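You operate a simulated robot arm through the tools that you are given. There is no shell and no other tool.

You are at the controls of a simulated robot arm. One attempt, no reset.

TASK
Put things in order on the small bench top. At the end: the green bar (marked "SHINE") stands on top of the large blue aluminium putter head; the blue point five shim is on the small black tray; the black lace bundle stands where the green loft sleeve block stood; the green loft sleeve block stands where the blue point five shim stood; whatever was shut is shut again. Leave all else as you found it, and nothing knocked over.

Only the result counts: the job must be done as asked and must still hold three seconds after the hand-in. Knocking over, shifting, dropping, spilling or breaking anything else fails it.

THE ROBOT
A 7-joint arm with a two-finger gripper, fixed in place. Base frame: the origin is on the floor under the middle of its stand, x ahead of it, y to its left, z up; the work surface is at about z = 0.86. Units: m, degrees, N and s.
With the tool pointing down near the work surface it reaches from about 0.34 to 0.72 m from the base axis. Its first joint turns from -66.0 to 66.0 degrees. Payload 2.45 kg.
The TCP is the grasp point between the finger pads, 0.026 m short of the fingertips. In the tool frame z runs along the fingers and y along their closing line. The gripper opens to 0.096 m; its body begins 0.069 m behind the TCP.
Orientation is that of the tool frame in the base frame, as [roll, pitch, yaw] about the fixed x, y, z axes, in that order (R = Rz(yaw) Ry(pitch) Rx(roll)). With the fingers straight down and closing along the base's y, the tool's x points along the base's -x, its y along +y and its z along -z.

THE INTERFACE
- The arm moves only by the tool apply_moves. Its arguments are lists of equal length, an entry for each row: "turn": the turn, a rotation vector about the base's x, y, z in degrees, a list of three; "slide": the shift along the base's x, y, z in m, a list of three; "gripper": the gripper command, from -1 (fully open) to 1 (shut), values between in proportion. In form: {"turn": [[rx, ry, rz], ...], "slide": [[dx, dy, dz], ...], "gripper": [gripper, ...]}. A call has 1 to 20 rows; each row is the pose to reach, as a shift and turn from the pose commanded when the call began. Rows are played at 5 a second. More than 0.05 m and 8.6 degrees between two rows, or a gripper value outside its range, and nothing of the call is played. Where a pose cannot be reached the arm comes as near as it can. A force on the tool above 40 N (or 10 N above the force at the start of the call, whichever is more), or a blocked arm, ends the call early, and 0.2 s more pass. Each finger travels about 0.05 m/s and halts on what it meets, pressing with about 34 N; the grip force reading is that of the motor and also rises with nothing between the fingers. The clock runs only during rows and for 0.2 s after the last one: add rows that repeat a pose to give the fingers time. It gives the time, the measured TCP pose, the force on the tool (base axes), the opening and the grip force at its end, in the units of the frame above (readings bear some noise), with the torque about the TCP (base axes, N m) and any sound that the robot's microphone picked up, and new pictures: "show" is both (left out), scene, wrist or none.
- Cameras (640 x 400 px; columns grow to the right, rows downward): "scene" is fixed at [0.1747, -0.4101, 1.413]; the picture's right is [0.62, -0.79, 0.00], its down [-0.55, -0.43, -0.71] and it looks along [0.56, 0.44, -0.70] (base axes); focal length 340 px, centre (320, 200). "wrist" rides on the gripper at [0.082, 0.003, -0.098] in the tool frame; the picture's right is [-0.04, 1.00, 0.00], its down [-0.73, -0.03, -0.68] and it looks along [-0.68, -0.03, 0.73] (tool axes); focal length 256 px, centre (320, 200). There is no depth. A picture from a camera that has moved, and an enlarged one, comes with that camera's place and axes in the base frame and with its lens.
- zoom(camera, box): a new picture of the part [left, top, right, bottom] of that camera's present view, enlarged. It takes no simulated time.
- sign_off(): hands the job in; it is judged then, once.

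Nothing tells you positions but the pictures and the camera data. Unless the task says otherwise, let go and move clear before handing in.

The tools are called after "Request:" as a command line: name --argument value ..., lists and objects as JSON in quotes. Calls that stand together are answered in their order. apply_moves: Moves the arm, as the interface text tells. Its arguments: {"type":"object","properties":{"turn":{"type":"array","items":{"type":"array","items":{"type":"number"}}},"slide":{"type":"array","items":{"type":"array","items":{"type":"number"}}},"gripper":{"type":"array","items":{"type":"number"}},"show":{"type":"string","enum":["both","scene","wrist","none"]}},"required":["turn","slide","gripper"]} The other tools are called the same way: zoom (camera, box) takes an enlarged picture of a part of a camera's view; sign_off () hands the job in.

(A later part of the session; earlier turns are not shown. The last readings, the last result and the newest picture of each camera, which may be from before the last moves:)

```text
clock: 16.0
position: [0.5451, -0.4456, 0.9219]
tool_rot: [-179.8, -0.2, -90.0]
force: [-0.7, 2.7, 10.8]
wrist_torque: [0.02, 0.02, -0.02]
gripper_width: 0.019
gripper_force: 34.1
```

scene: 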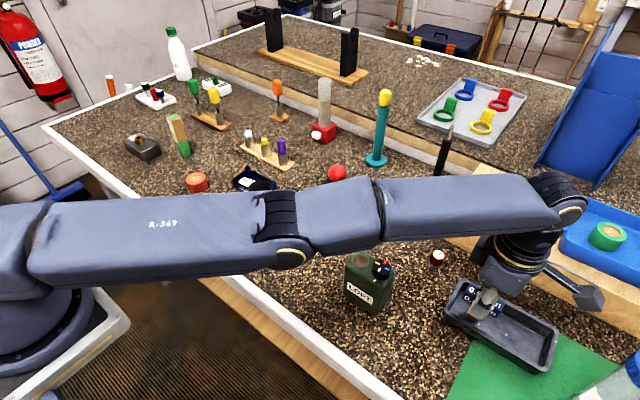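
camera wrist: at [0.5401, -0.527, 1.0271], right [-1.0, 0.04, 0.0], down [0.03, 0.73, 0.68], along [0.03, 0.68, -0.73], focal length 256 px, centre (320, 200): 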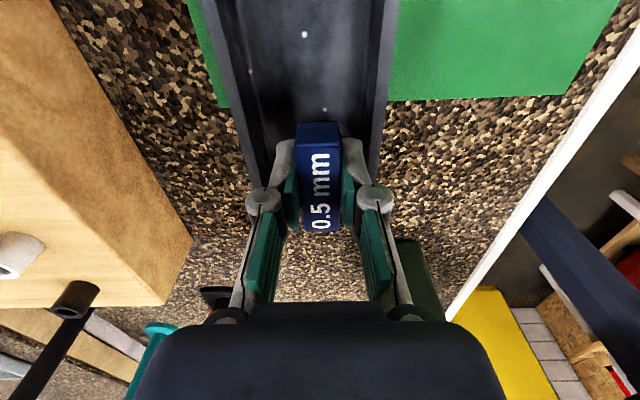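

Contact made with the tray floor (10.8 N). I'll ease off slightly, open, and check that the shim stands free.

Request:
apply_moves --turn '[[0, 0, 0], [0, 0, 0], [0, 0, 0], [0, 0, 0], [0, 0, 0], [0, 0, 0]]' --slide '[[0, 0, 0.001], [0, 0, 0.001], [0, 0, 0.001], [0, 0, 0.001], [0, 0, 0.001], [0, 0, 0.001]]' --gripper '[1, 0.5, 0.2, -0.04, -0.04, -0.04]'

Request:
zoom --camera "scene" --box '[430, 250, 550, 350]'

Request:
zoom --camera "wrist" --box '[220, 90, 420, 240]'

```text
clock: 17.4
position: [0.5452, -0.4457, 0.9207]
tool_rot: [180.0, 0.0, -90.1]
force: [-0.1, -0.6, 0.3]
wrist_torque: [0.01, 0.0, -0.02]
gripper_width: 0.05
gripper_force: 0.1
camera wrist: at [0.54, -0.5273, 1.0188], right [-1.0, 0.04, 0.0], down [0.03, 0.73, 0.68], along [0.03, 0.68, -0.73], focal length 256 px, centre (320, 200)
```

scene: 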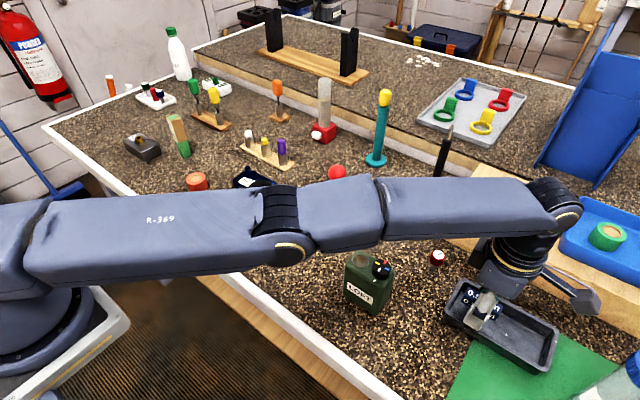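
wrist: 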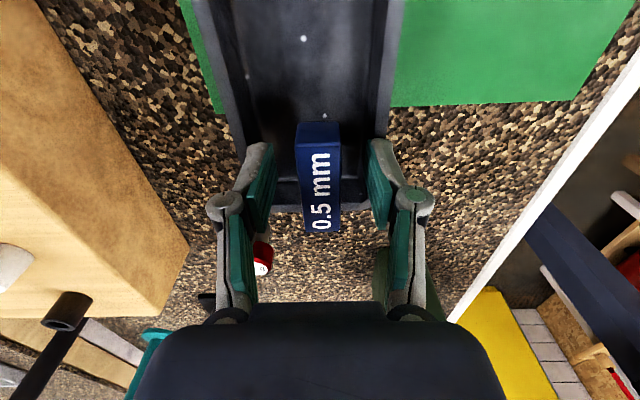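

```text
4.00 times, centred on (490, 300) of scene
camera zoom: at [0.1747, -0.4101, 1.413], right [0.62, -0.79, 0.0], down [-0.55, -0.43, -0.71], along [0.56, 0.44, -0.7], focal length 1362 px, centre (-360, -200)
```

zoom: 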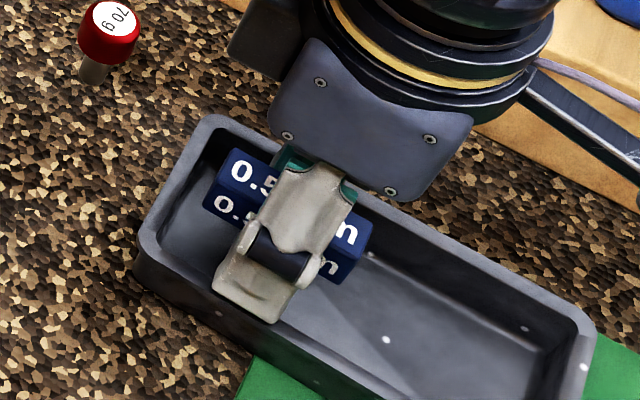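

```text
2.67 times, centred on (320, 165) of wrist
camera zoom: at [0.54, -0.5273, 1.0188], right [-1.0, 0.04, 0.0], down [0.03, 0.73, 0.68], along [0.03, 0.68, -0.73], focal length 683 px, centre (320, 293)
```

zoom: 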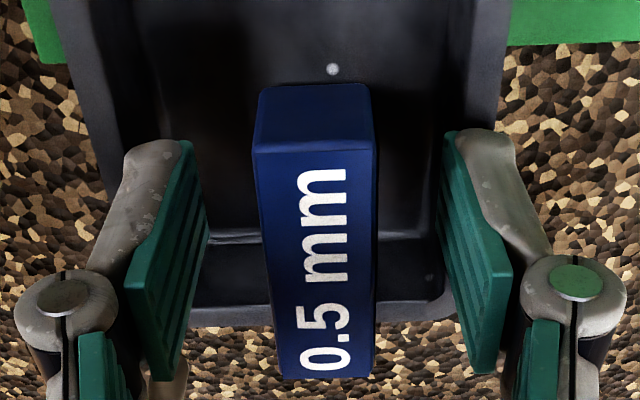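

The shim stands on its own in the tray. I'll raise straight up, ease back, and move to view the LOFT block.

Request:
apply_moves --turn '[[0, 0, 0], [0, 0, 0], [0, 0, 0], [0, 0, 0], [0, 0, 0], [0, 0, 0], [0, 0, 0], [0, 0, 0], [0, 0, 0]]' --slide '[[0, 0, 0.02], [0, 0, 0.04], [-0.005, 0.005, 0.06], [-0.015, 0.02, 0.09], [-0.03, 0.05, 0.115], [-0.045, 0.08, 0.135], [-0.06, 0.105, 0.14], [-0.071, 0.1157, 0.14], [-0.071, 0.1157, 0.14]]' --gripper '[-0.04, -0.04, -0.04, -0.3, -0.6, -1, -1, -1, -1]'

Request:
zoom --camera "scene" --box '[430, 250, 570, 370]'

Request:
zoom --camera "wrist" --box '[240, 80, 400, 200]'

```text
clock: 19.4
position: [0.4756, -0.3307, 1.0609]
tool_rot: [-179.9, 0.0, -89.9]
force: [-0.5, 0.5, 0.1]
wrist_torque: [0.01, 0.02, -0.01]
gripper_width: 0.096
gripper_force: 0.1
camera wrist: at [0.4697, -0.4119, 1.1587], right [-1.0, 0.04, 0.0], down [0.03, 0.73, 0.68], along [0.03, 0.68, -0.73], focal length 256 px, centre (320, 200)
```

scene: 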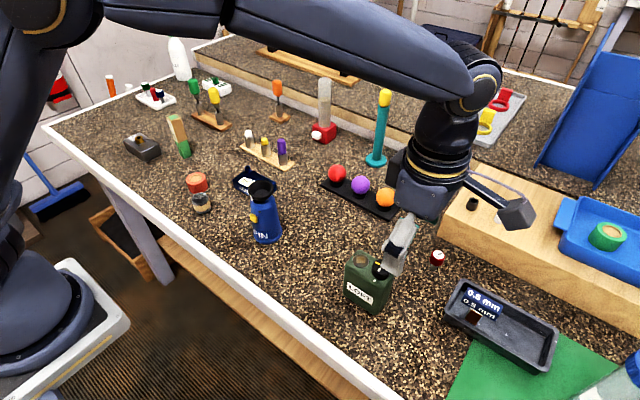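
wrist: 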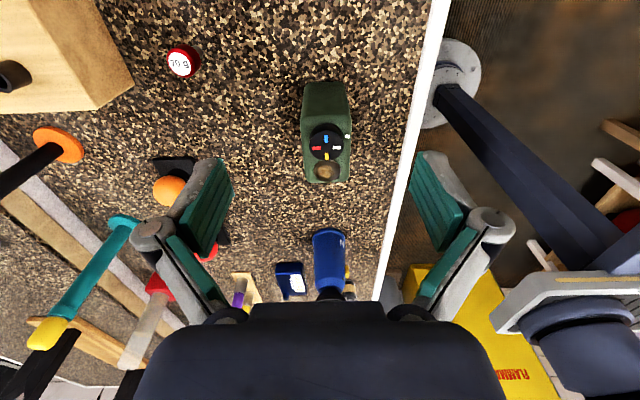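

```text
3.33 times, centred on (500, 310) of scene
camera zoom: at [0.1747, -0.4101, 1.413], right [0.62, -0.79, 0.0], down [-0.55, -0.43, -0.71], along [0.56, 0.44, -0.7], focal length 1135 px, centre (-280, -167)
```

zoom: 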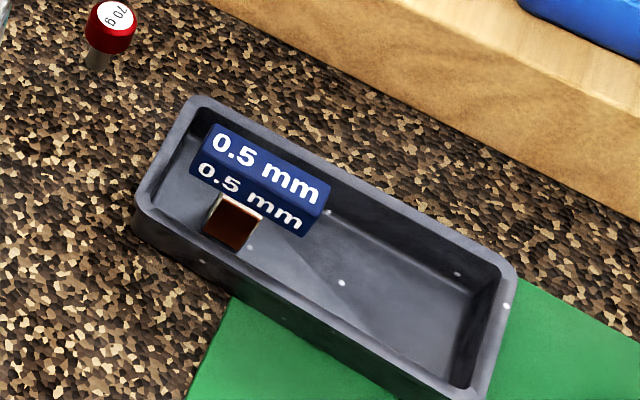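

```text
3.33 times, centred on (320, 140) of wrist
camera zoom: at [0.4697, -0.4119, 1.1587], right [-1.0, 0.04, 0.0], down [0.03, 0.73, 0.68], along [0.03, 0.68, -0.73], focal length 853 px, centre (320, 400)
```

zoom: 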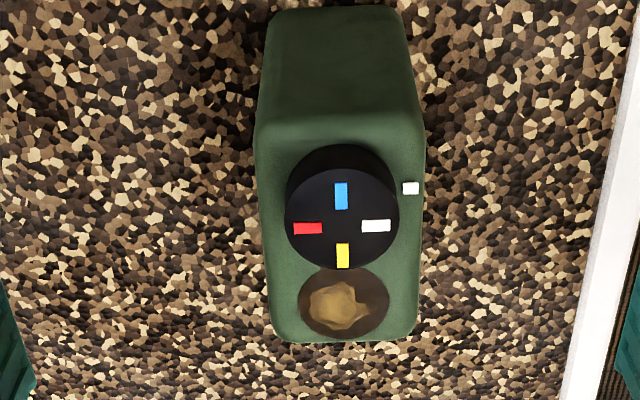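

The shim stands upright in the tray. The LOFT block measures about 0.042 × 0.068 m, centred at (0.470, -0.284) with its top at z≈0.958. I'll position over it, descend with fingers front and back, and check before closing.

Request:
apply_moves --turn '[[0, 0, 0], [0, 0, 0], [0, 0, 0], [0, 0, 0], [0, 0, 0], [0, 0, 0]]' --slide '[[-0.005, 0.04, 0], [-0.005, 0.046, -0.03], [-0.005, 0.046, -0.07], [-0.005, 0.046, -0.11], [-0.005, 0.046, -0.134], [-0.005, 0.046, -0.134]]' --gripper '[-1, -1, -1, -1, -1, -1]'

Request:
zoom --camera "scene" --box '[320, 200, 460, 320]'

Request:
zoom --camera "wrist" --box '[200, 80, 440, 260]'

```text
clock: 20.8
position: [0.4705, -0.2843, 0.9261]
tool_rot: [179.9, 0.0, -90.0]
force: [0.8, -0.3, 0.0]
wrist_torque: [0.01, -0.02, 0.0]
gripper_width: 0.0964
gripper_force: 0.0
camera wrist: at [0.4648, -0.3664, 1.0244], right [-1.0, 0.04, 0.0], down [0.03, 0.73, 0.68], along [0.03, 0.68, -0.73], focal length 256 px, centre (320, 200)
```

scene: 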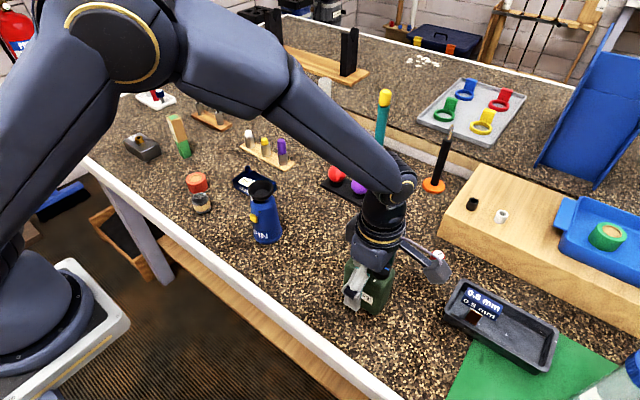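
wrist: 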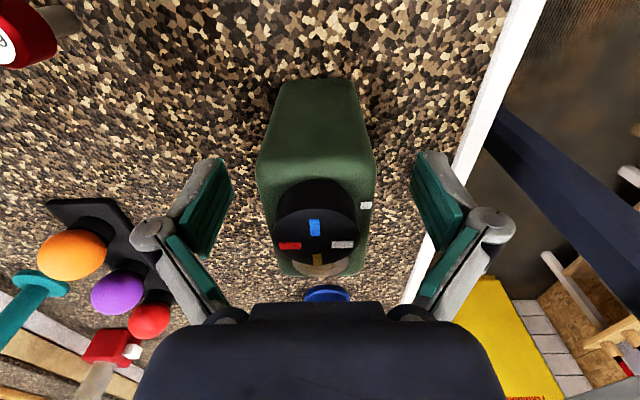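

```text
3.33 times, centred on (390, 260) of scene
camera zoom: at [0.1747, -0.4101, 1.413], right [0.62, -0.79, 0.0], down [-0.55, -0.43, -0.71], along [0.56, 0.44, -0.7], focal length 1135 px, centre (87, 0)
```

zoom: 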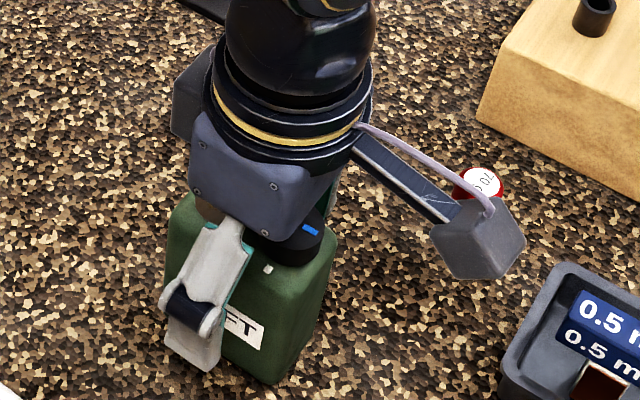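

```text
2.22 times, centred on (320, 170) of wrist
camera zoom: at [0.4648, -0.3664, 1.0244], right [-1.0, 0.04, 0.0], down [0.03, 0.73, 0.68], along [0.03, 0.68, -0.73], focal length 569 px, centre (320, 267)
```

zoom: 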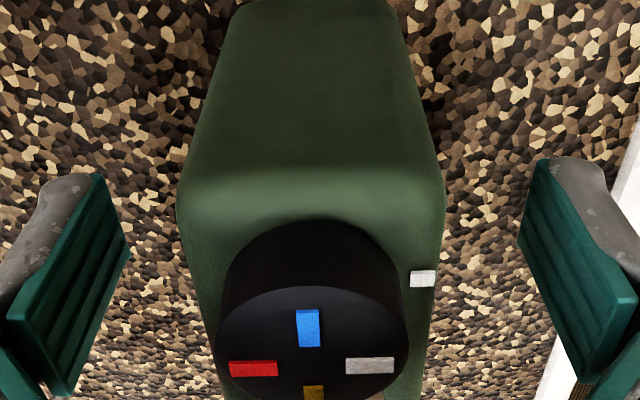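

The block is about 2.5 mm toward +x of the finger midline. I'll nudge and close.

Request:
apply_moves --turn '[[0, 0, 0], [0, 0, 0], [0, 0, 0], [0, 0, 0], [0, 0, 0], [0, 0, 0], [0, 0, 0], [0, 0, 0]]' --slide '[[0.0025, 0, 0], [0.0025, 0, 0], [0.0025, 0, 0], [0.0025, 0, 0], [0.0025, 0, 0], [0.0025, 0, 0], [0.0025, 0, 0], [0.0025, 0, 0]]' --gripper '[-0.8, -0.5, -0.2, 0.1, 0.4, 1, 1, 1]'

Request:
zoom --camera "wrist" --box '[200, 80, 440, 260]'

```text
clock: 22.6
position: [0.4717, -0.2858, 0.9265]
tool_rot: [179.9, 0.0, -89.9]
force: [-2.8, -1.6, 4.0]
wrist_torque: [0.02, 0.2, 0.04]
gripper_width: 0.0452
gripper_force: 34.5
camera wrist: at [0.4671, -0.3666, 1.0247], right [-1.0, 0.04, 0.0], down [0.03, 0.73, 0.68], along [0.03, 0.68, -0.73], focal length 256 px, centre (320, 200)
```

scene: 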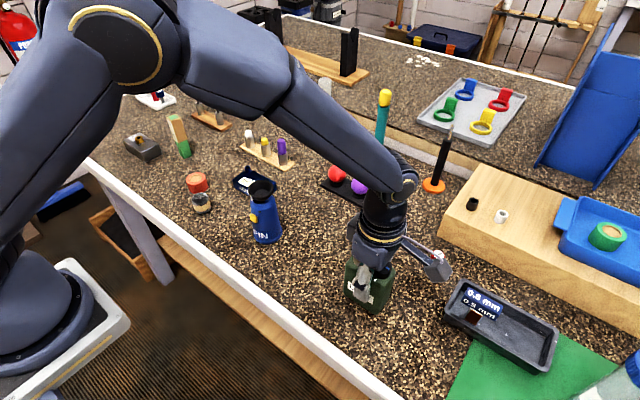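
wrist: 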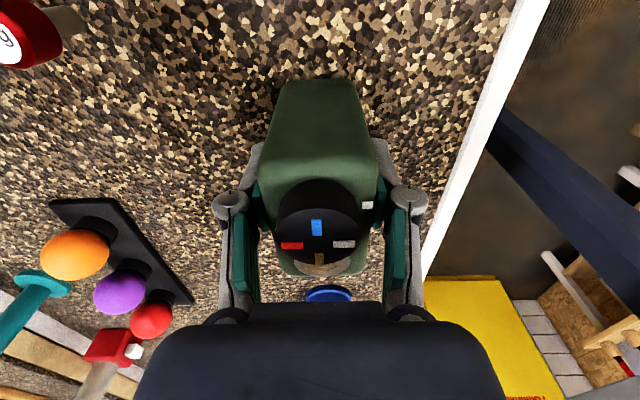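

```text
2.22 times, centred on (320, 170) of wrist
camera zoom: at [0.4671, -0.3666, 1.0247], right [-1.0, 0.04, 0.0], down [0.03, 0.73, 0.68], along [0.03, 0.68, -0.73], focal length 569 px, centre (320, 267)
```

zoom: 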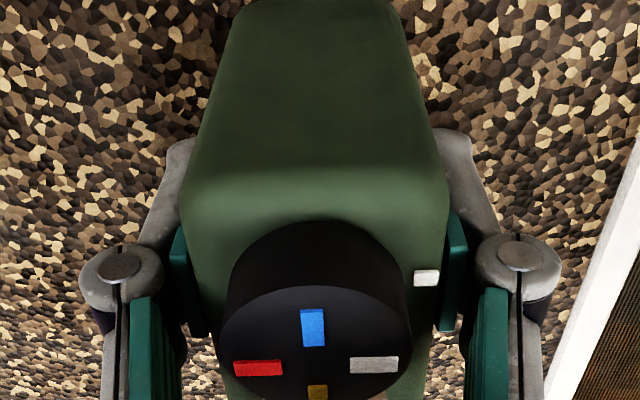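

LOFT is held (0.045 m). I'll lift it, carry it to where the shim stood at (0.5495, -0.102), and hover 2 cm up for a check.

Request:
apply_moves --turn '[[0, 0, 0], [0, 0, 0], [0, 0, 0], [0, 0, 0], [0, 0, 0], [0, 0, 0], [0, 0, 0], [0, 0, 0], [0, 0, 0], [0, 0, 0], [0, 0, 0]]' --slide '[[0, 0, 0.01], [0, 0, 0.035], [0, 0, 0.06], [0.01, 0.02, 0.07], [0.03, 0.06, 0.07], [0.05, 0.1, 0.07], [0.065, 0.14, 0.07], [0.0778, 0.175, 0.07], [0.0778, 0.183, 0.05], [0.0778, 0.183, 0.02], [0.0778, 0.183, 0.02]]' --gripper '[1, 1, 1, 1, 1, 1, 1, 1, 1, 1, 1]'

Request:
zoom --camera "scene" --box '[220, 120, 400, 260]'

Request:
zoom --camera "wrist" --box '[120, 40, 520, 300]'

```text
clock: 25.0
position: [0.5516, -0.1019, 0.9471]
tool_rot: [179.9, -0.1, -90.0]
force: [0.7, 0.0, -2.1]
wrist_torque: [-0.01, -0.01, 0.0]
gripper_width: 0.0454
gripper_force: 33.7
camera wrist: at [0.5463, -0.1835, 1.0443], right [-1.0, 0.04, 0.0], down [0.03, 0.73, 0.68], along [0.03, 0.68, -0.73], focal length 256 px, centre (320, 200)
```

scene: 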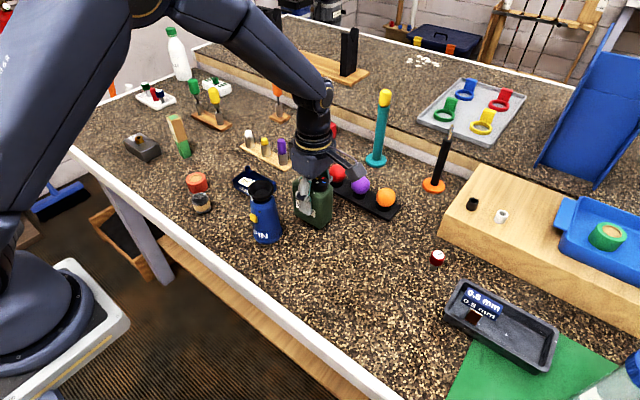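
wrist: 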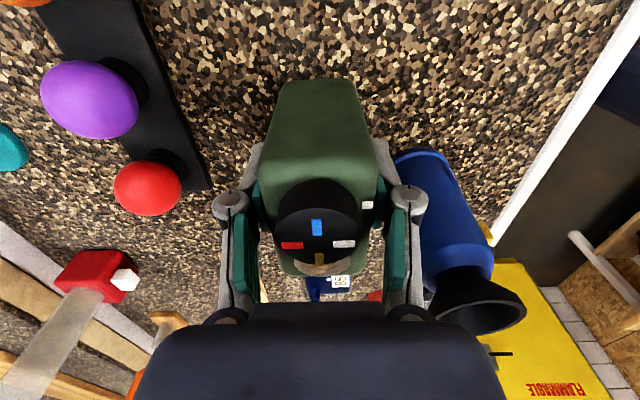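

```text
2.86 times, centred on (310, 190) of scene
camera zoom: at [0.1747, -0.4101, 1.413], right [0.62, -0.79, 0.0], down [-0.55, -0.43, -0.71], along [0.56, 0.44, -0.7], focal length 973 px, centre (349, 229)
```

zoom: 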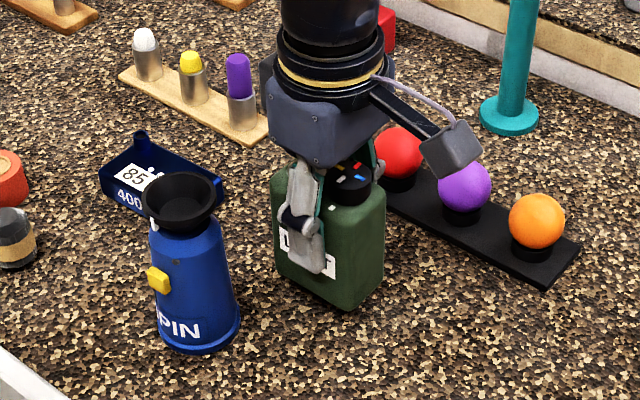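

```text
1.54 times, centred on (320, 170) of wrist
camera zoom: at [0.5463, -0.1835, 1.0443], right [-1.0, 0.04, 0.0], down [0.03, 0.73, 0.68], along [0.03, 0.68, -0.73], focal length 394 px, centre (320, 246)
```

zoom: 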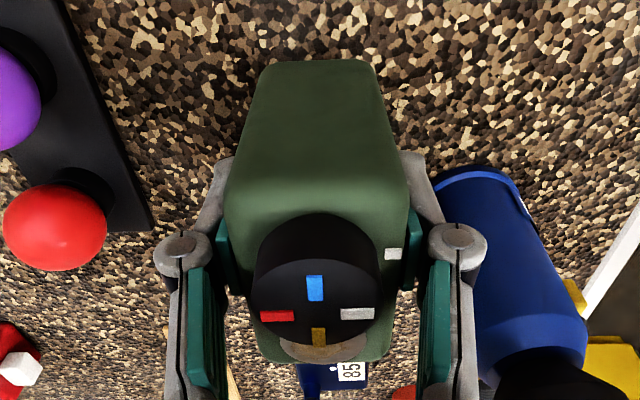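

LOFT hovers at the target, clear of SPIN and the balls. I'll lower gently to the bench.

Request:
apply_moves --turn '[[0, 0, 0], [0, 0, 0], [0, 0, 0], [0, 0, 0]]' --slide '[[-0.001, 0, -0.007], [-0.001, 0, -0.014], [-0.001, 0, -0.0185], [-0.001, 0, -0.0185]]' --gripper '[1, 1, 1, 1]' --show "none"

```text
clock: 26.0
position: [0.5486, -0.1013, 0.9269]
tool_rot: [-180.0, -0.1, -89.9]
force: [0.2, -0.6, -2.3]
wrist_torque: [-0.01, -0.01, -0.03]
gripper_width: 0.0455
gripper_force: 34.0
```

No contact yet; I'll lower another millimetre or two.

Request:
apply_moves --turn '[[0, 0, 0], [0, 0, 0]]' --slide '[[0, 0, -0.0015], [0, 0, -0.0015]]' --gripper '[1, 1]' --show "none"

```text
clock: 26.6
position: [0.5485, -0.1015, 0.9263]
tool_rot: [179.9, 0.0, -89.9]
force: [-0.3, 0.7, 0.3]
wrist_torque: [-0.02, 0.0, 0.02]
gripper_width: 0.0453
gripper_force: 34.5
```

The block now rests on the bench. I'll release with a modest opening, check, then raise.

Request:
apply_moves --turn '[[0, 0, 0], [0, 0, 0], [0, 0, 0], [0, 0, 0], [0, 0, 0]]' --slide '[[0, 0, 0], [0, 0, 0], [0, 0, 0], [0, 0, 0], [0, 0, 0]]' --gripper '[0.05, -0.1, -0.25, -0.375, -0.375]'

Request:
zoom --camera "wrist" --box '[120, 40, 520, 300]'

Request:
zoom --camera "scene" --box '[220, 120, 400, 260]'

```text
clock: 27.8
position: [0.5478, -0.1013, 0.9262]
tool_rot: [180.0, 0.1, -90.0]
force: [-0.9, -0.2, 0.9]
wrist_torque: [0.02, -0.01, 0.03]
gripper_width: 0.066
gripper_force: 0.2
camera wrist: at [0.5445, -0.1835, 1.0247], right [-1.0, 0.04, 0.0], down [0.03, 0.73, 0.68], along [0.03, 0.68, -0.73], focal length 256 px, centre (320, 200)
```

scene: 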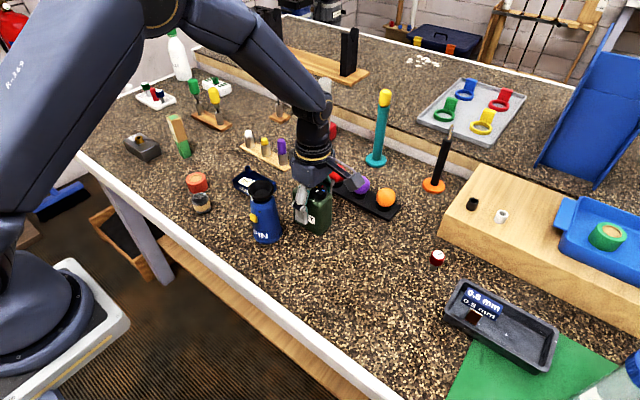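
wrist: 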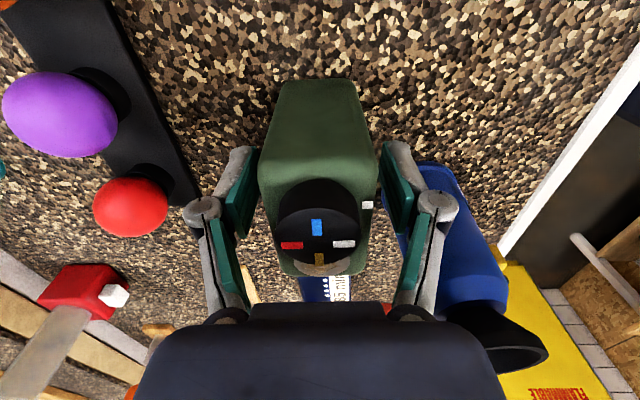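

```text
1.54 times, centred on (320, 170) of wrist
camera zoom: at [0.5445, -0.1835, 1.0247], right [-1.0, 0.04, 0.0], down [0.03, 0.73, 0.68], along [0.03, 0.68, -0.73], focal length 394 px, centre (320, 246)
```

zoom: 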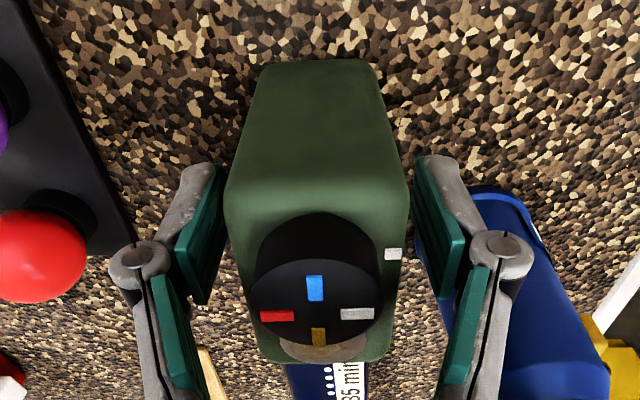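

```text
2.86 times, centred on (310, 190) of scene
camera zoom: at [0.1747, -0.4101, 1.413], right [0.62, -0.79, 0.0], down [-0.55, -0.43, -0.71], along [0.56, 0.44, -0.7], focal length 973 px, centre (349, 229)
```

zoom: 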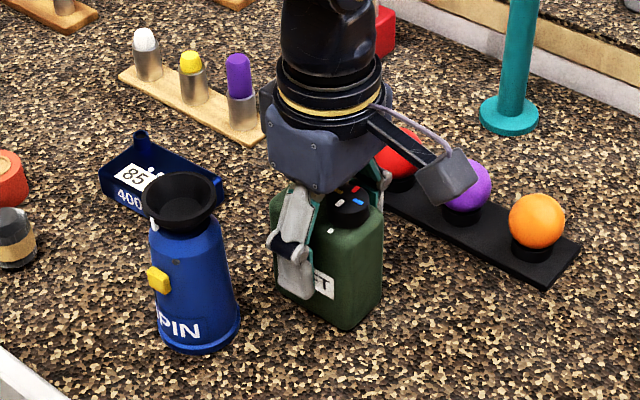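

LOFT stands at the shim's old spot, free of the fingers. I'll raise well above SPIN and move over to view the lace bundle.

Request:
apply_moves --turn '[[0, 0, 0], [0, 0, 0], [0, 0, 0], [0, 0, 0], [0, 0, 0], [0, 0, 0], [0, 0, 0], [0, 0, 0], [0, 0, 0], [0, 0, 0], [0, 0, 0]]' --slide '[[0, 0, 0.02], [0, 0, 0.06], [0, 0, 0.1], [0, 0, 0.14], [0, 0.01, 0.17], [-0.02, 0.05, 0.17], [-0.045, 0.09, 0.17], [-0.07, 0.13, 0.17], [-0.1, 0.165, 0.17], [-0.118, 0.181, 0.165], [-0.118, 0.181, 0.165]]' --gripper '[-0.375, -0.375, -0.375, -0.375, -0.375, -0.375, -0.375, -0.375, -0.375, -0.375, -0.375]'

Request:
zoom --camera "wrist" --box '[240, 60, 400, 180]'

Request:
zoom --camera "scene" --box '[170, 150, 340, 260]'

```text
clock: 30.2
position: [0.4325, 0.0801, 1.0919]
tool_rot: [-179.9, -0.1, -90.0]
force: [0.1, -0.6, 0.5]
wrist_torque: [0.01, 0.0, -0.03]
gripper_width: 0.0659
gripper_force: 0.0
camera wrist: at [0.4276, -0.0015, 1.1899], right [-1.0, 0.04, 0.0], down [0.03, 0.73, 0.68], along [0.03, 0.68, -0.73], focal length 256 px, centre (320, 200)
```

scene: 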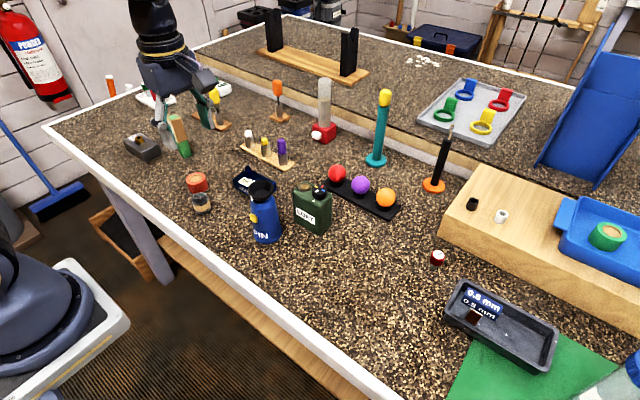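
wrist: 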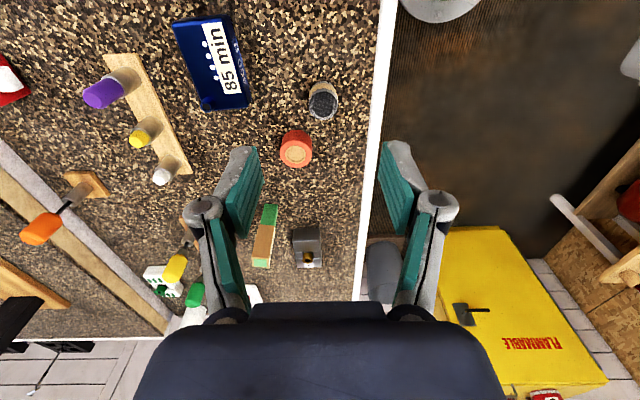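

```text
3.33 times, centred on (320, 120) of wrist
camera zoom: at [0.4276, -0.0015, 1.1899], right [-1.0, 0.04, 0.0], down [0.03, 0.73, 0.68], along [0.03, 0.68, -0.73], focal length 853 px, centre (320, 467)
```

zoom: 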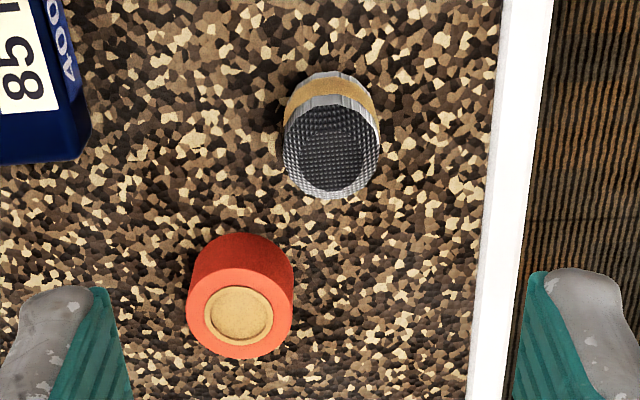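

```text
3.64 times, centred on (255, 205) of scene
camera zoom: at [0.1747, -0.4101, 1.413], right [0.62, -0.79, 0.0], down [-0.55, -0.43, -0.71], along [0.56, 0.44, -0.7], focal length 1238 px, centre (556, 182)
```

zoom: 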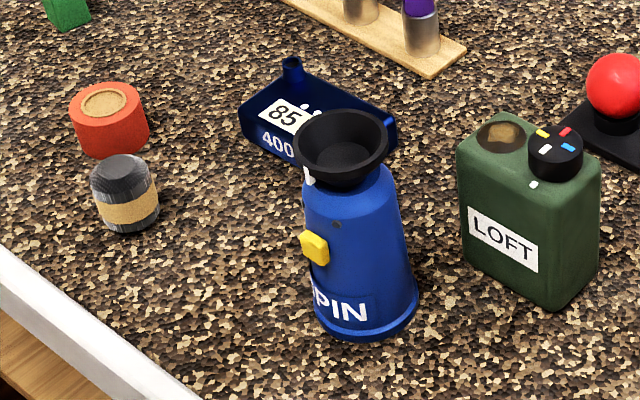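

The lace bundle is a small cylinder about 0.035 m across and 0.04 m tall at (0.430, 0.1195). I'll drop to just above it and check centring.

Request:
apply_moves --turn '[[0, 0, 0], [0, 0, 0], [0, 0, 0], [0, 0, 0], [0, 0, 0]]' --slide '[[-0.0015, 0.03, -0.03], [-0.0015, 0.0395, -0.07], [-0.0015, 0.0395, -0.11], [-0.0015, 0.0395, -0.14], [-0.0015, 0.0395, -0.14]]' --gripper '[-0.375, -0.375, -0.375, -0.375, -0.375]'

Request:
zoom --camera "wrist" --box '[220, 70, 420, 220]'

Request:
zoom --camera "scene" --box '[150, 110, 320, 250]'

```text
clock: 31.4
position: [0.4291, 0.1173, 0.9516]
tool_rot: [180.0, 0.0, -90.0]
force: [0.3, 1.1, 0.1]
wrist_torque: [-0.03, -0.01, 0.01]
gripper_width: 0.0658
gripper_force: 0.1
camera wrist: at [0.4249, 0.0371, 1.0494], right [-1.0, 0.04, 0.0], down [0.03, 0.73, 0.68], along [0.03, 0.68, -0.73], focal length 256 px, centre (320, 200)
```

scene: 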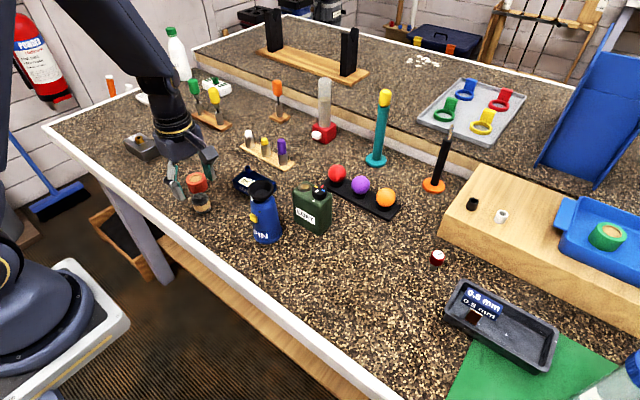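
wrist: 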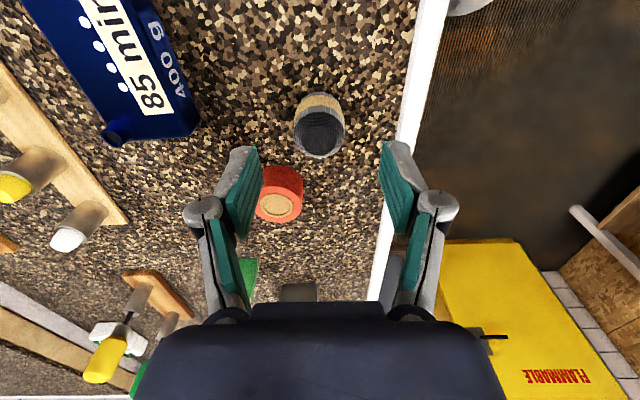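

```text
2.67 times, centred on (320, 145) of wrist
camera zoom: at [0.4249, 0.0371, 1.0494], right [-1.0, 0.04, 0.0], down [0.03, 0.73, 0.68], along [0.03, 0.68, -0.73], focal length 683 px, centre (320, 347)
```

zoom: 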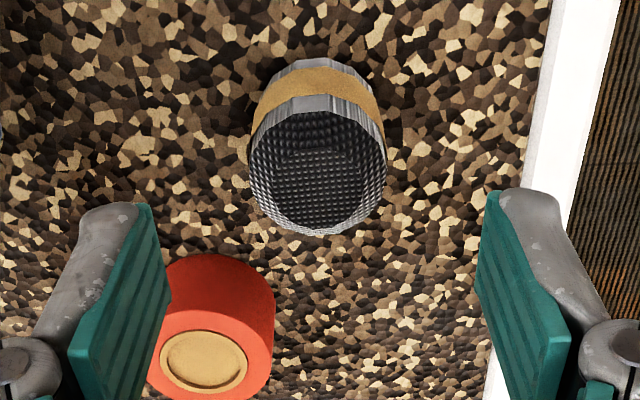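

```text
2.86 times, centred on (235, 180) of scene
camera zoom: at [0.1747, -0.4101, 1.413], right [0.62, -0.79, 0.0], down [-0.55, -0.43, -0.71], along [0.56, 0.44, -0.7], focal length 973 px, centre (563, 257)
```

zoom: 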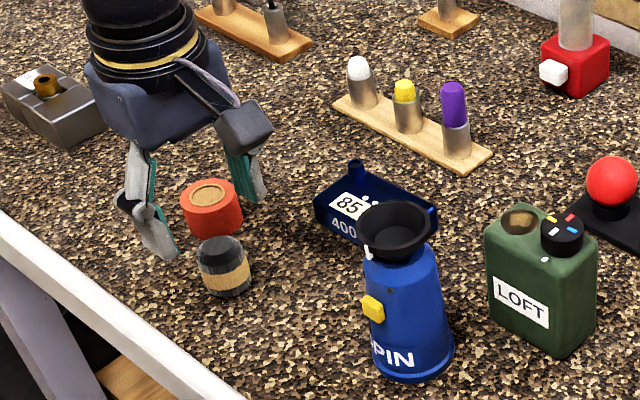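

Centring is good. I'll descend around the bundle with fingertips just above the bench, then close.

Request:
apply_moves --turn '[[0, 0, 0], [0, 0, 0], [0, 0, 0], [0, 0, 0], [0, 0, 0], [0, 0, 0], [0, 0, 0], [0, 0, 0], [0, 0, 0]]' --slide '[[0, 0.0005, -0.025], [0, 0.0005, -0.05], [0, 0.0005, -0.0595], [0, 0.0005, -0.0595], [0, 0.0005, -0.0595], [0, 0.0005, -0.0595], [0, 0.0005, -0.0595], [0, 0.0005, -0.0595], [0, 0.0005, -0.0595]]' --gripper '[-0.375, -0.375, -0.375, -0.375, -0.1, 0.2, 1, 1, 1]'

Request:
zoom --camera "wrist" --box '[220, 90, 420, 240]'

Request:
zoom --camera "scene" --box '[150, 110, 320, 250]'

```text
clock: 33.4
position: [0.4297, 0.119, 0.8916]
tool_rot: [-179.9, 0.0, -90.0]
force: [-0.3, -0.9, 1.0]
wrist_torque: [0.0, 0.0, 0.03]
gripper_width: 0.0321
gripper_force: 33.5
camera wrist: at [0.4251, 0.0379, 0.9898], right [-1.0, 0.04, 0.0], down [0.03, 0.73, 0.68], along [0.03, 0.68, -0.73], focal length 256 px, centre (320, 200)
```

scene: 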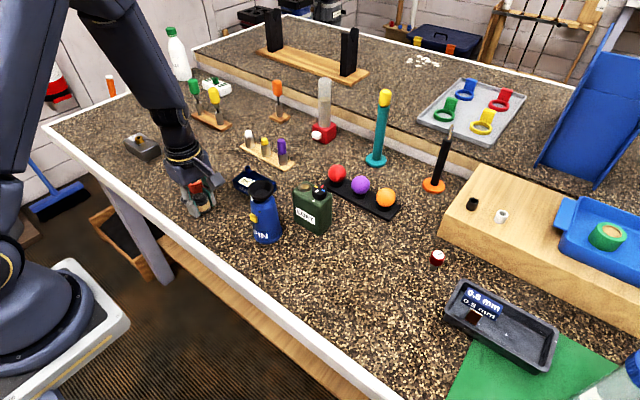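
wrist: 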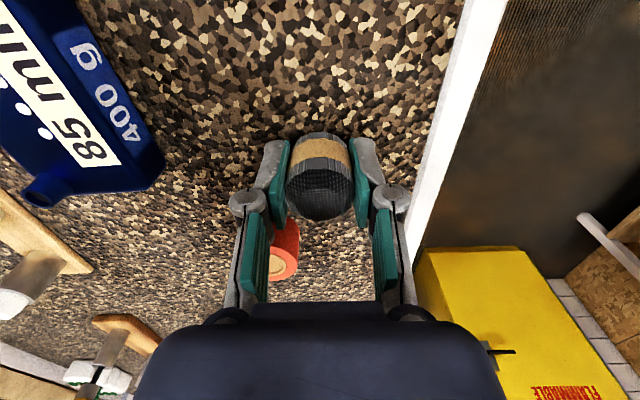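

```text
2.67 times, centred on (320, 165) of wrist
camera zoom: at [0.4251, 0.0379, 0.9898], right [-1.0, 0.04, 0.0], down [0.03, 0.73, 0.68], along [0.03, 0.68, -0.73], focal length 683 px, centre (320, 293)
```

zoom: 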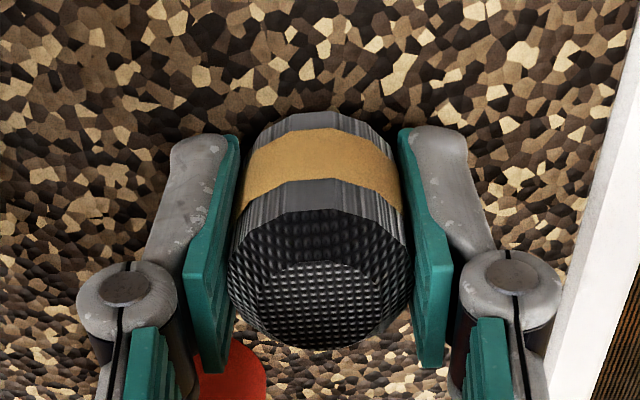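

```text
2.86 times, centred on (235, 180) of scene
camera zoom: at [0.1747, -0.4101, 1.413], right [0.62, -0.79, 0.0], down [-0.55, -0.43, -0.71], along [0.56, 0.44, -0.7], focal length 973 px, centre (563, 257)
```

zoom: 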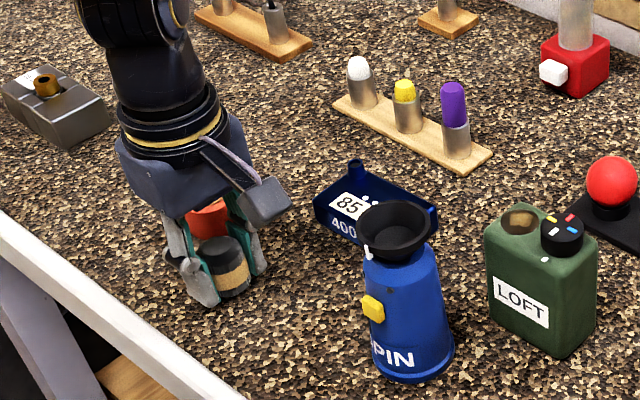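

The lace is held. I'll lift it well above SPIN's height and carry it to above the former LOFT spot (0.472, -0.2845).

Request:
apply_moves --turn '[[0, 0, 0], [0, 0, 0], [0, 0, 0], [0, 0, 0], [0, 0, 0], [0, 0, 0], [0, 0, 0], [0, 0, 0], [0, 0, 0], [0, 0, 0], [0, 0, 0], [0, 0, 0], [0, 0, 0], [0, 0, 0], [0, 0, 0], [0, 0, 0], [0, 0, 0], [0, 0, 0]]' --slide '[[0, 0, 0.008], [0, 0, 0.035], [0, 0, 0.075], [0, 0, 0.115], [0, 0, 0.155], [0, -0.01, 0.185], [0, -0.05, 0.19], [0.005, -0.095, 0.19], [0.01, -0.14, 0.19], [0.015, -0.185, 0.19], [0.02, -0.23, 0.19], [0.025, -0.275, 0.19], [0.03, -0.32, 0.19], [0.036, -0.365, 0.185], [0.0425, -0.4035, 0.16], [0.0425, -0.4035, 0.12], [0.0425, -0.4035, 0.08], [0.0425, -0.4035, 0.08]]' --gripper '[1, 1, 1, 1, 1, 1, 1, 1, 1, 1, 1, 1, 1, 1, 1, 1, 1, 1]'

Request:
zoom --camera "wrist" --box '[220, 90, 420, 240]'

Request:
zoom --camera "scene" --box '[300, 190, 460, 330]'

```text
clock: 37.2
position: [0.4707, -0.2843, 0.9711]
tool_rot: [180.0, -0.1, -90.0]
force: [0.0, 0.2, 0.2]
wrist_torque: [0.01, 0.0, 0.02]
gripper_width: 0.0321
gripper_force: 33.9
camera wrist: at [0.4663, -0.3665, 1.0699], right [-1.0, 0.04, 0.0], down [0.03, 0.73, 0.68], along [0.03, 0.68, -0.73], focal length 256 px, centre (320, 200)
```

scene: 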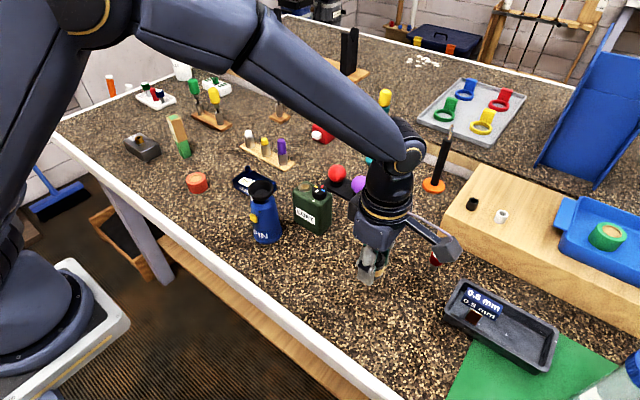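
wrist: 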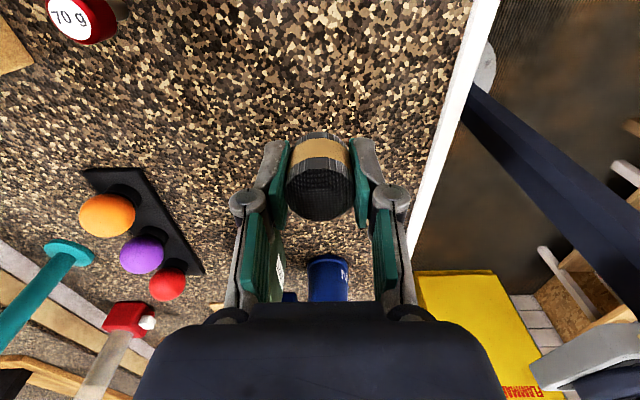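

```text
2.67 times, centred on (320, 165) of wrist
camera zoom: at [0.4663, -0.3665, 1.0699], right [-1.0, 0.04, 0.0], down [0.03, 0.73, 0.68], along [0.03, 0.68, -0.73], focal length 683 px, centre (320, 293)
```

zoom: 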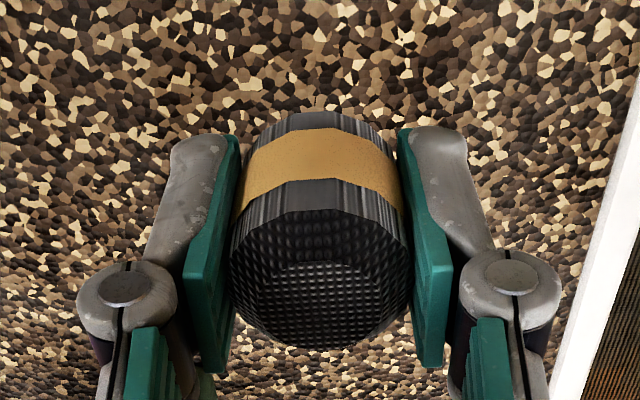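

```text
2.86 times, centred on (380, 260) of scene
camera zoom: at [0.1747, -0.4101, 1.413], right [0.62, -0.79, 0.0], down [-0.55, -0.43, -0.71], along [0.56, 0.44, -0.7], focal length 973 px, centre (149, 29)
```

zoom: 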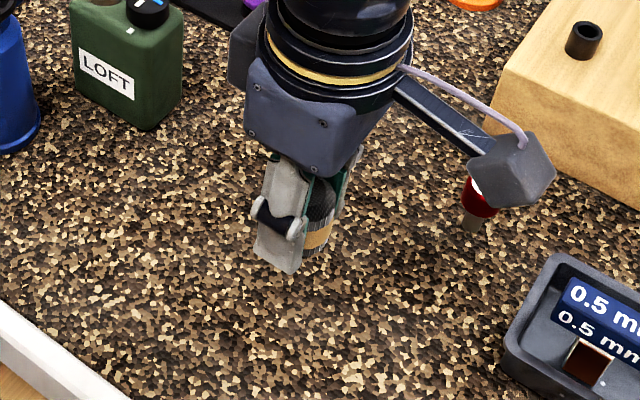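

The lace hovers over the LOFT spot. I'll lower it to just above the bench.

Request:
apply_moves --turn '[[0, 0, 0], [0, 0, 0], [0, 0, 0], [0, 0, 0], [0, 0, 0]]' --slide '[[0.0005, 0, -0.035], [0.0005, 0, -0.06], [0.0005, 0, -0.073], [0.0005, 0, -0.0785], [0.0005, 0, -0.0785]]' --gripper '[1, 1, 1, 1, 1]' --show "none"

```text
clock: 38.4
position: [0.4721, -0.2846, 0.8928]
tool_rot: [180.0, -0.1, -90.0]
force: [0.2, 0.3, 0.1]
wrist_torque: [-0.02, 0.01, 0.01]
gripper_width: 0.0319
gripper_force: 34.2
```

Request:
apply_moves --turn '[[0, 0, 0], [0, 0, 0]]' --slide '[[0, 0, -0.0015], [0, 0, -0.0015]]' --gripper '[1, 1]' --show "none"

```text
clock: 39.0
position: [0.4724, -0.2829, 0.8916]
tool_rot: [-180.0, 0.0, -90.1]
force: [-0.1, 0.2, 0.0]
wrist_torque: [-0.02, 0.0, -0.01]
gripper_width: 0.0321
gripper_force: 33.9
```

The bundle is light and shows no contact yet; one more millimetre to feel for the bench.

Request:
apply_moves --turn '[[0, 0, 0], [0, 0, 0]]' --slide '[[0, 0, -0.001], [0, 0, -0.001]]' --gripper '[1, 1]'

Request:
zoom --camera "scene" --box '[320, 220, 440, 320]'

Request:
zoom --camera "wrist" --box '[220, 90, 420, 240]'

```text
clock: 39.6
position: [0.4728, -0.2849, 0.8918]
tool_rot: [-180.0, 0.0, -90.0]
force: [-3.3, 2.8, 12.9]
wrist_torque: [0.09, 0.15, 0.03]
gripper_width: 0.032
gripper_force: 34.0
camera wrist: at [0.4677, -0.3656, 0.9896], right [-1.0, 0.04, 0.0], down [0.03, 0.73, 0.68], along [0.03, 0.68, -0.73], focal length 256 px, centre (320, 200)
```

scene: 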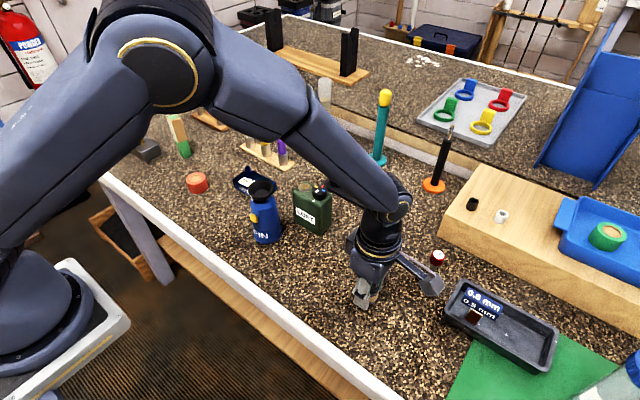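
wrist: 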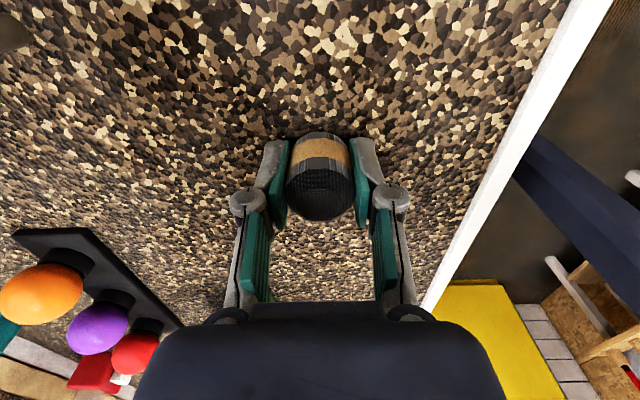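

```text
4.00 times, centred on (380, 270) of scene
camera zoom: at [0.1744, -0.4099, 1.4131], right [0.62, -0.79, 0.0], down [-0.55, -0.43, -0.71], along [0.56, 0.44, -0.7], focal length 1362 px, centre (80, -80)
```

zoom: 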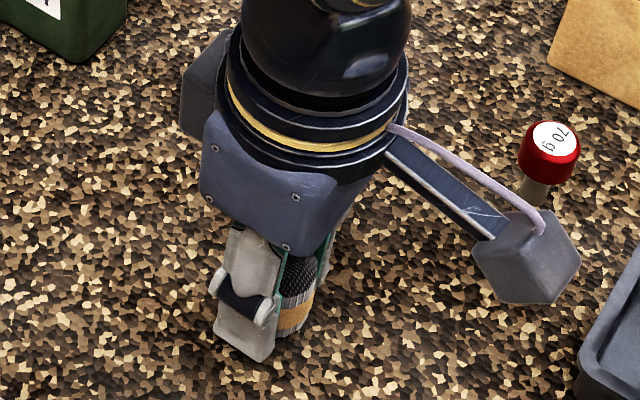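

```text
2.67 times, centred on (320, 165) of wrist
camera zoom: at [0.4677, -0.3656, 0.9896], right [-1.0, 0.04, 0.0], down [0.03, 0.73, 0.68], along [0.03, 0.68, -0.73], focal length 683 px, centre (320, 293)
```

zoom: 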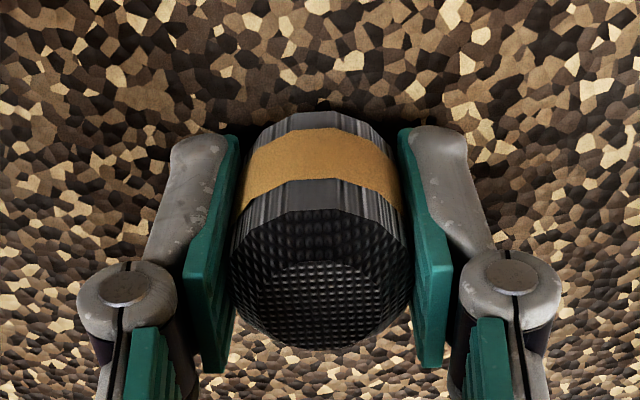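

Contact felt (12.9 N). I'll relieve a millimetre and release.

Request:
apply_moves --turn '[[0, 0, 0], [0, 0, 0], [0, 0, 0], [0, 0, 0], [0, 0, 0], [0, 0, 0]]' --slide '[[0, 0, 0.0009], [0, 0, 0.0009], [0, 0, 0.0009], [0, 0, 0.0009], [0, 0, 0.0009], [0, 0, 0.0009]]' --gripper '[1, 0.3, 0.1, -0.15, -0.375, -0.375]'

Request:
zoom --camera "wrist" --box '[220, 90, 420, 240]'

```text
clock: 41.0
position: [0.4728, -0.2827, 0.8909]
tool_rot: [180.0, 0.0, -90.0]
force: [0.1, -0.3, -0.3]
wrist_torque: [-0.02, 0.0, -0.03]
gripper_width: 0.066
gripper_force: 0.0
camera wrist: at [0.4678, -0.3657, 0.9899], right [-1.0, 0.04, 0.0], down [0.03, 0.73, 0.68], along [0.03, 0.68, -0.73], focal length 256 px, centre (320, 200)
```

scene: 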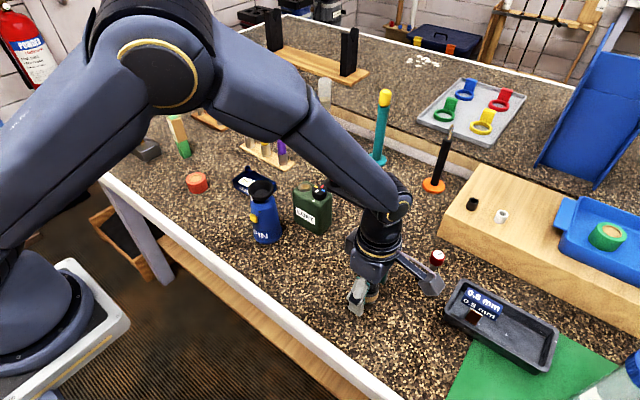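
wrist: 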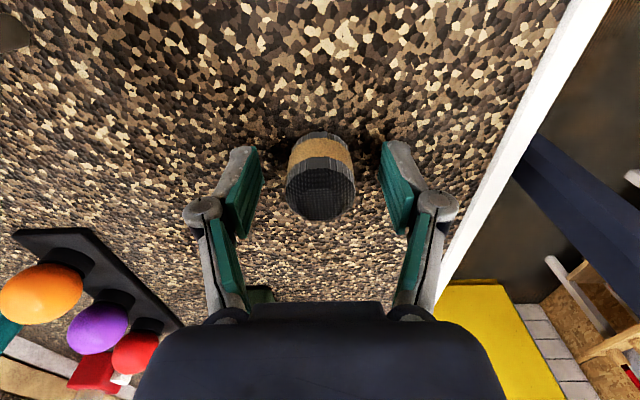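

```text
2.67 times, centred on (320, 165) of wrist
camera zoom: at [0.4678, -0.3657, 0.9899], right [-1.0, 0.04, 0.0], down [0.03, 0.73, 0.68], along [0.03, 0.68, -0.73], focal length 683 px, centre (320, 293)
```

zoom: 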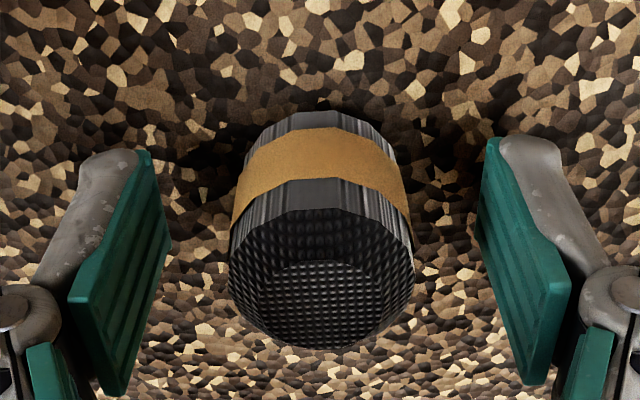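

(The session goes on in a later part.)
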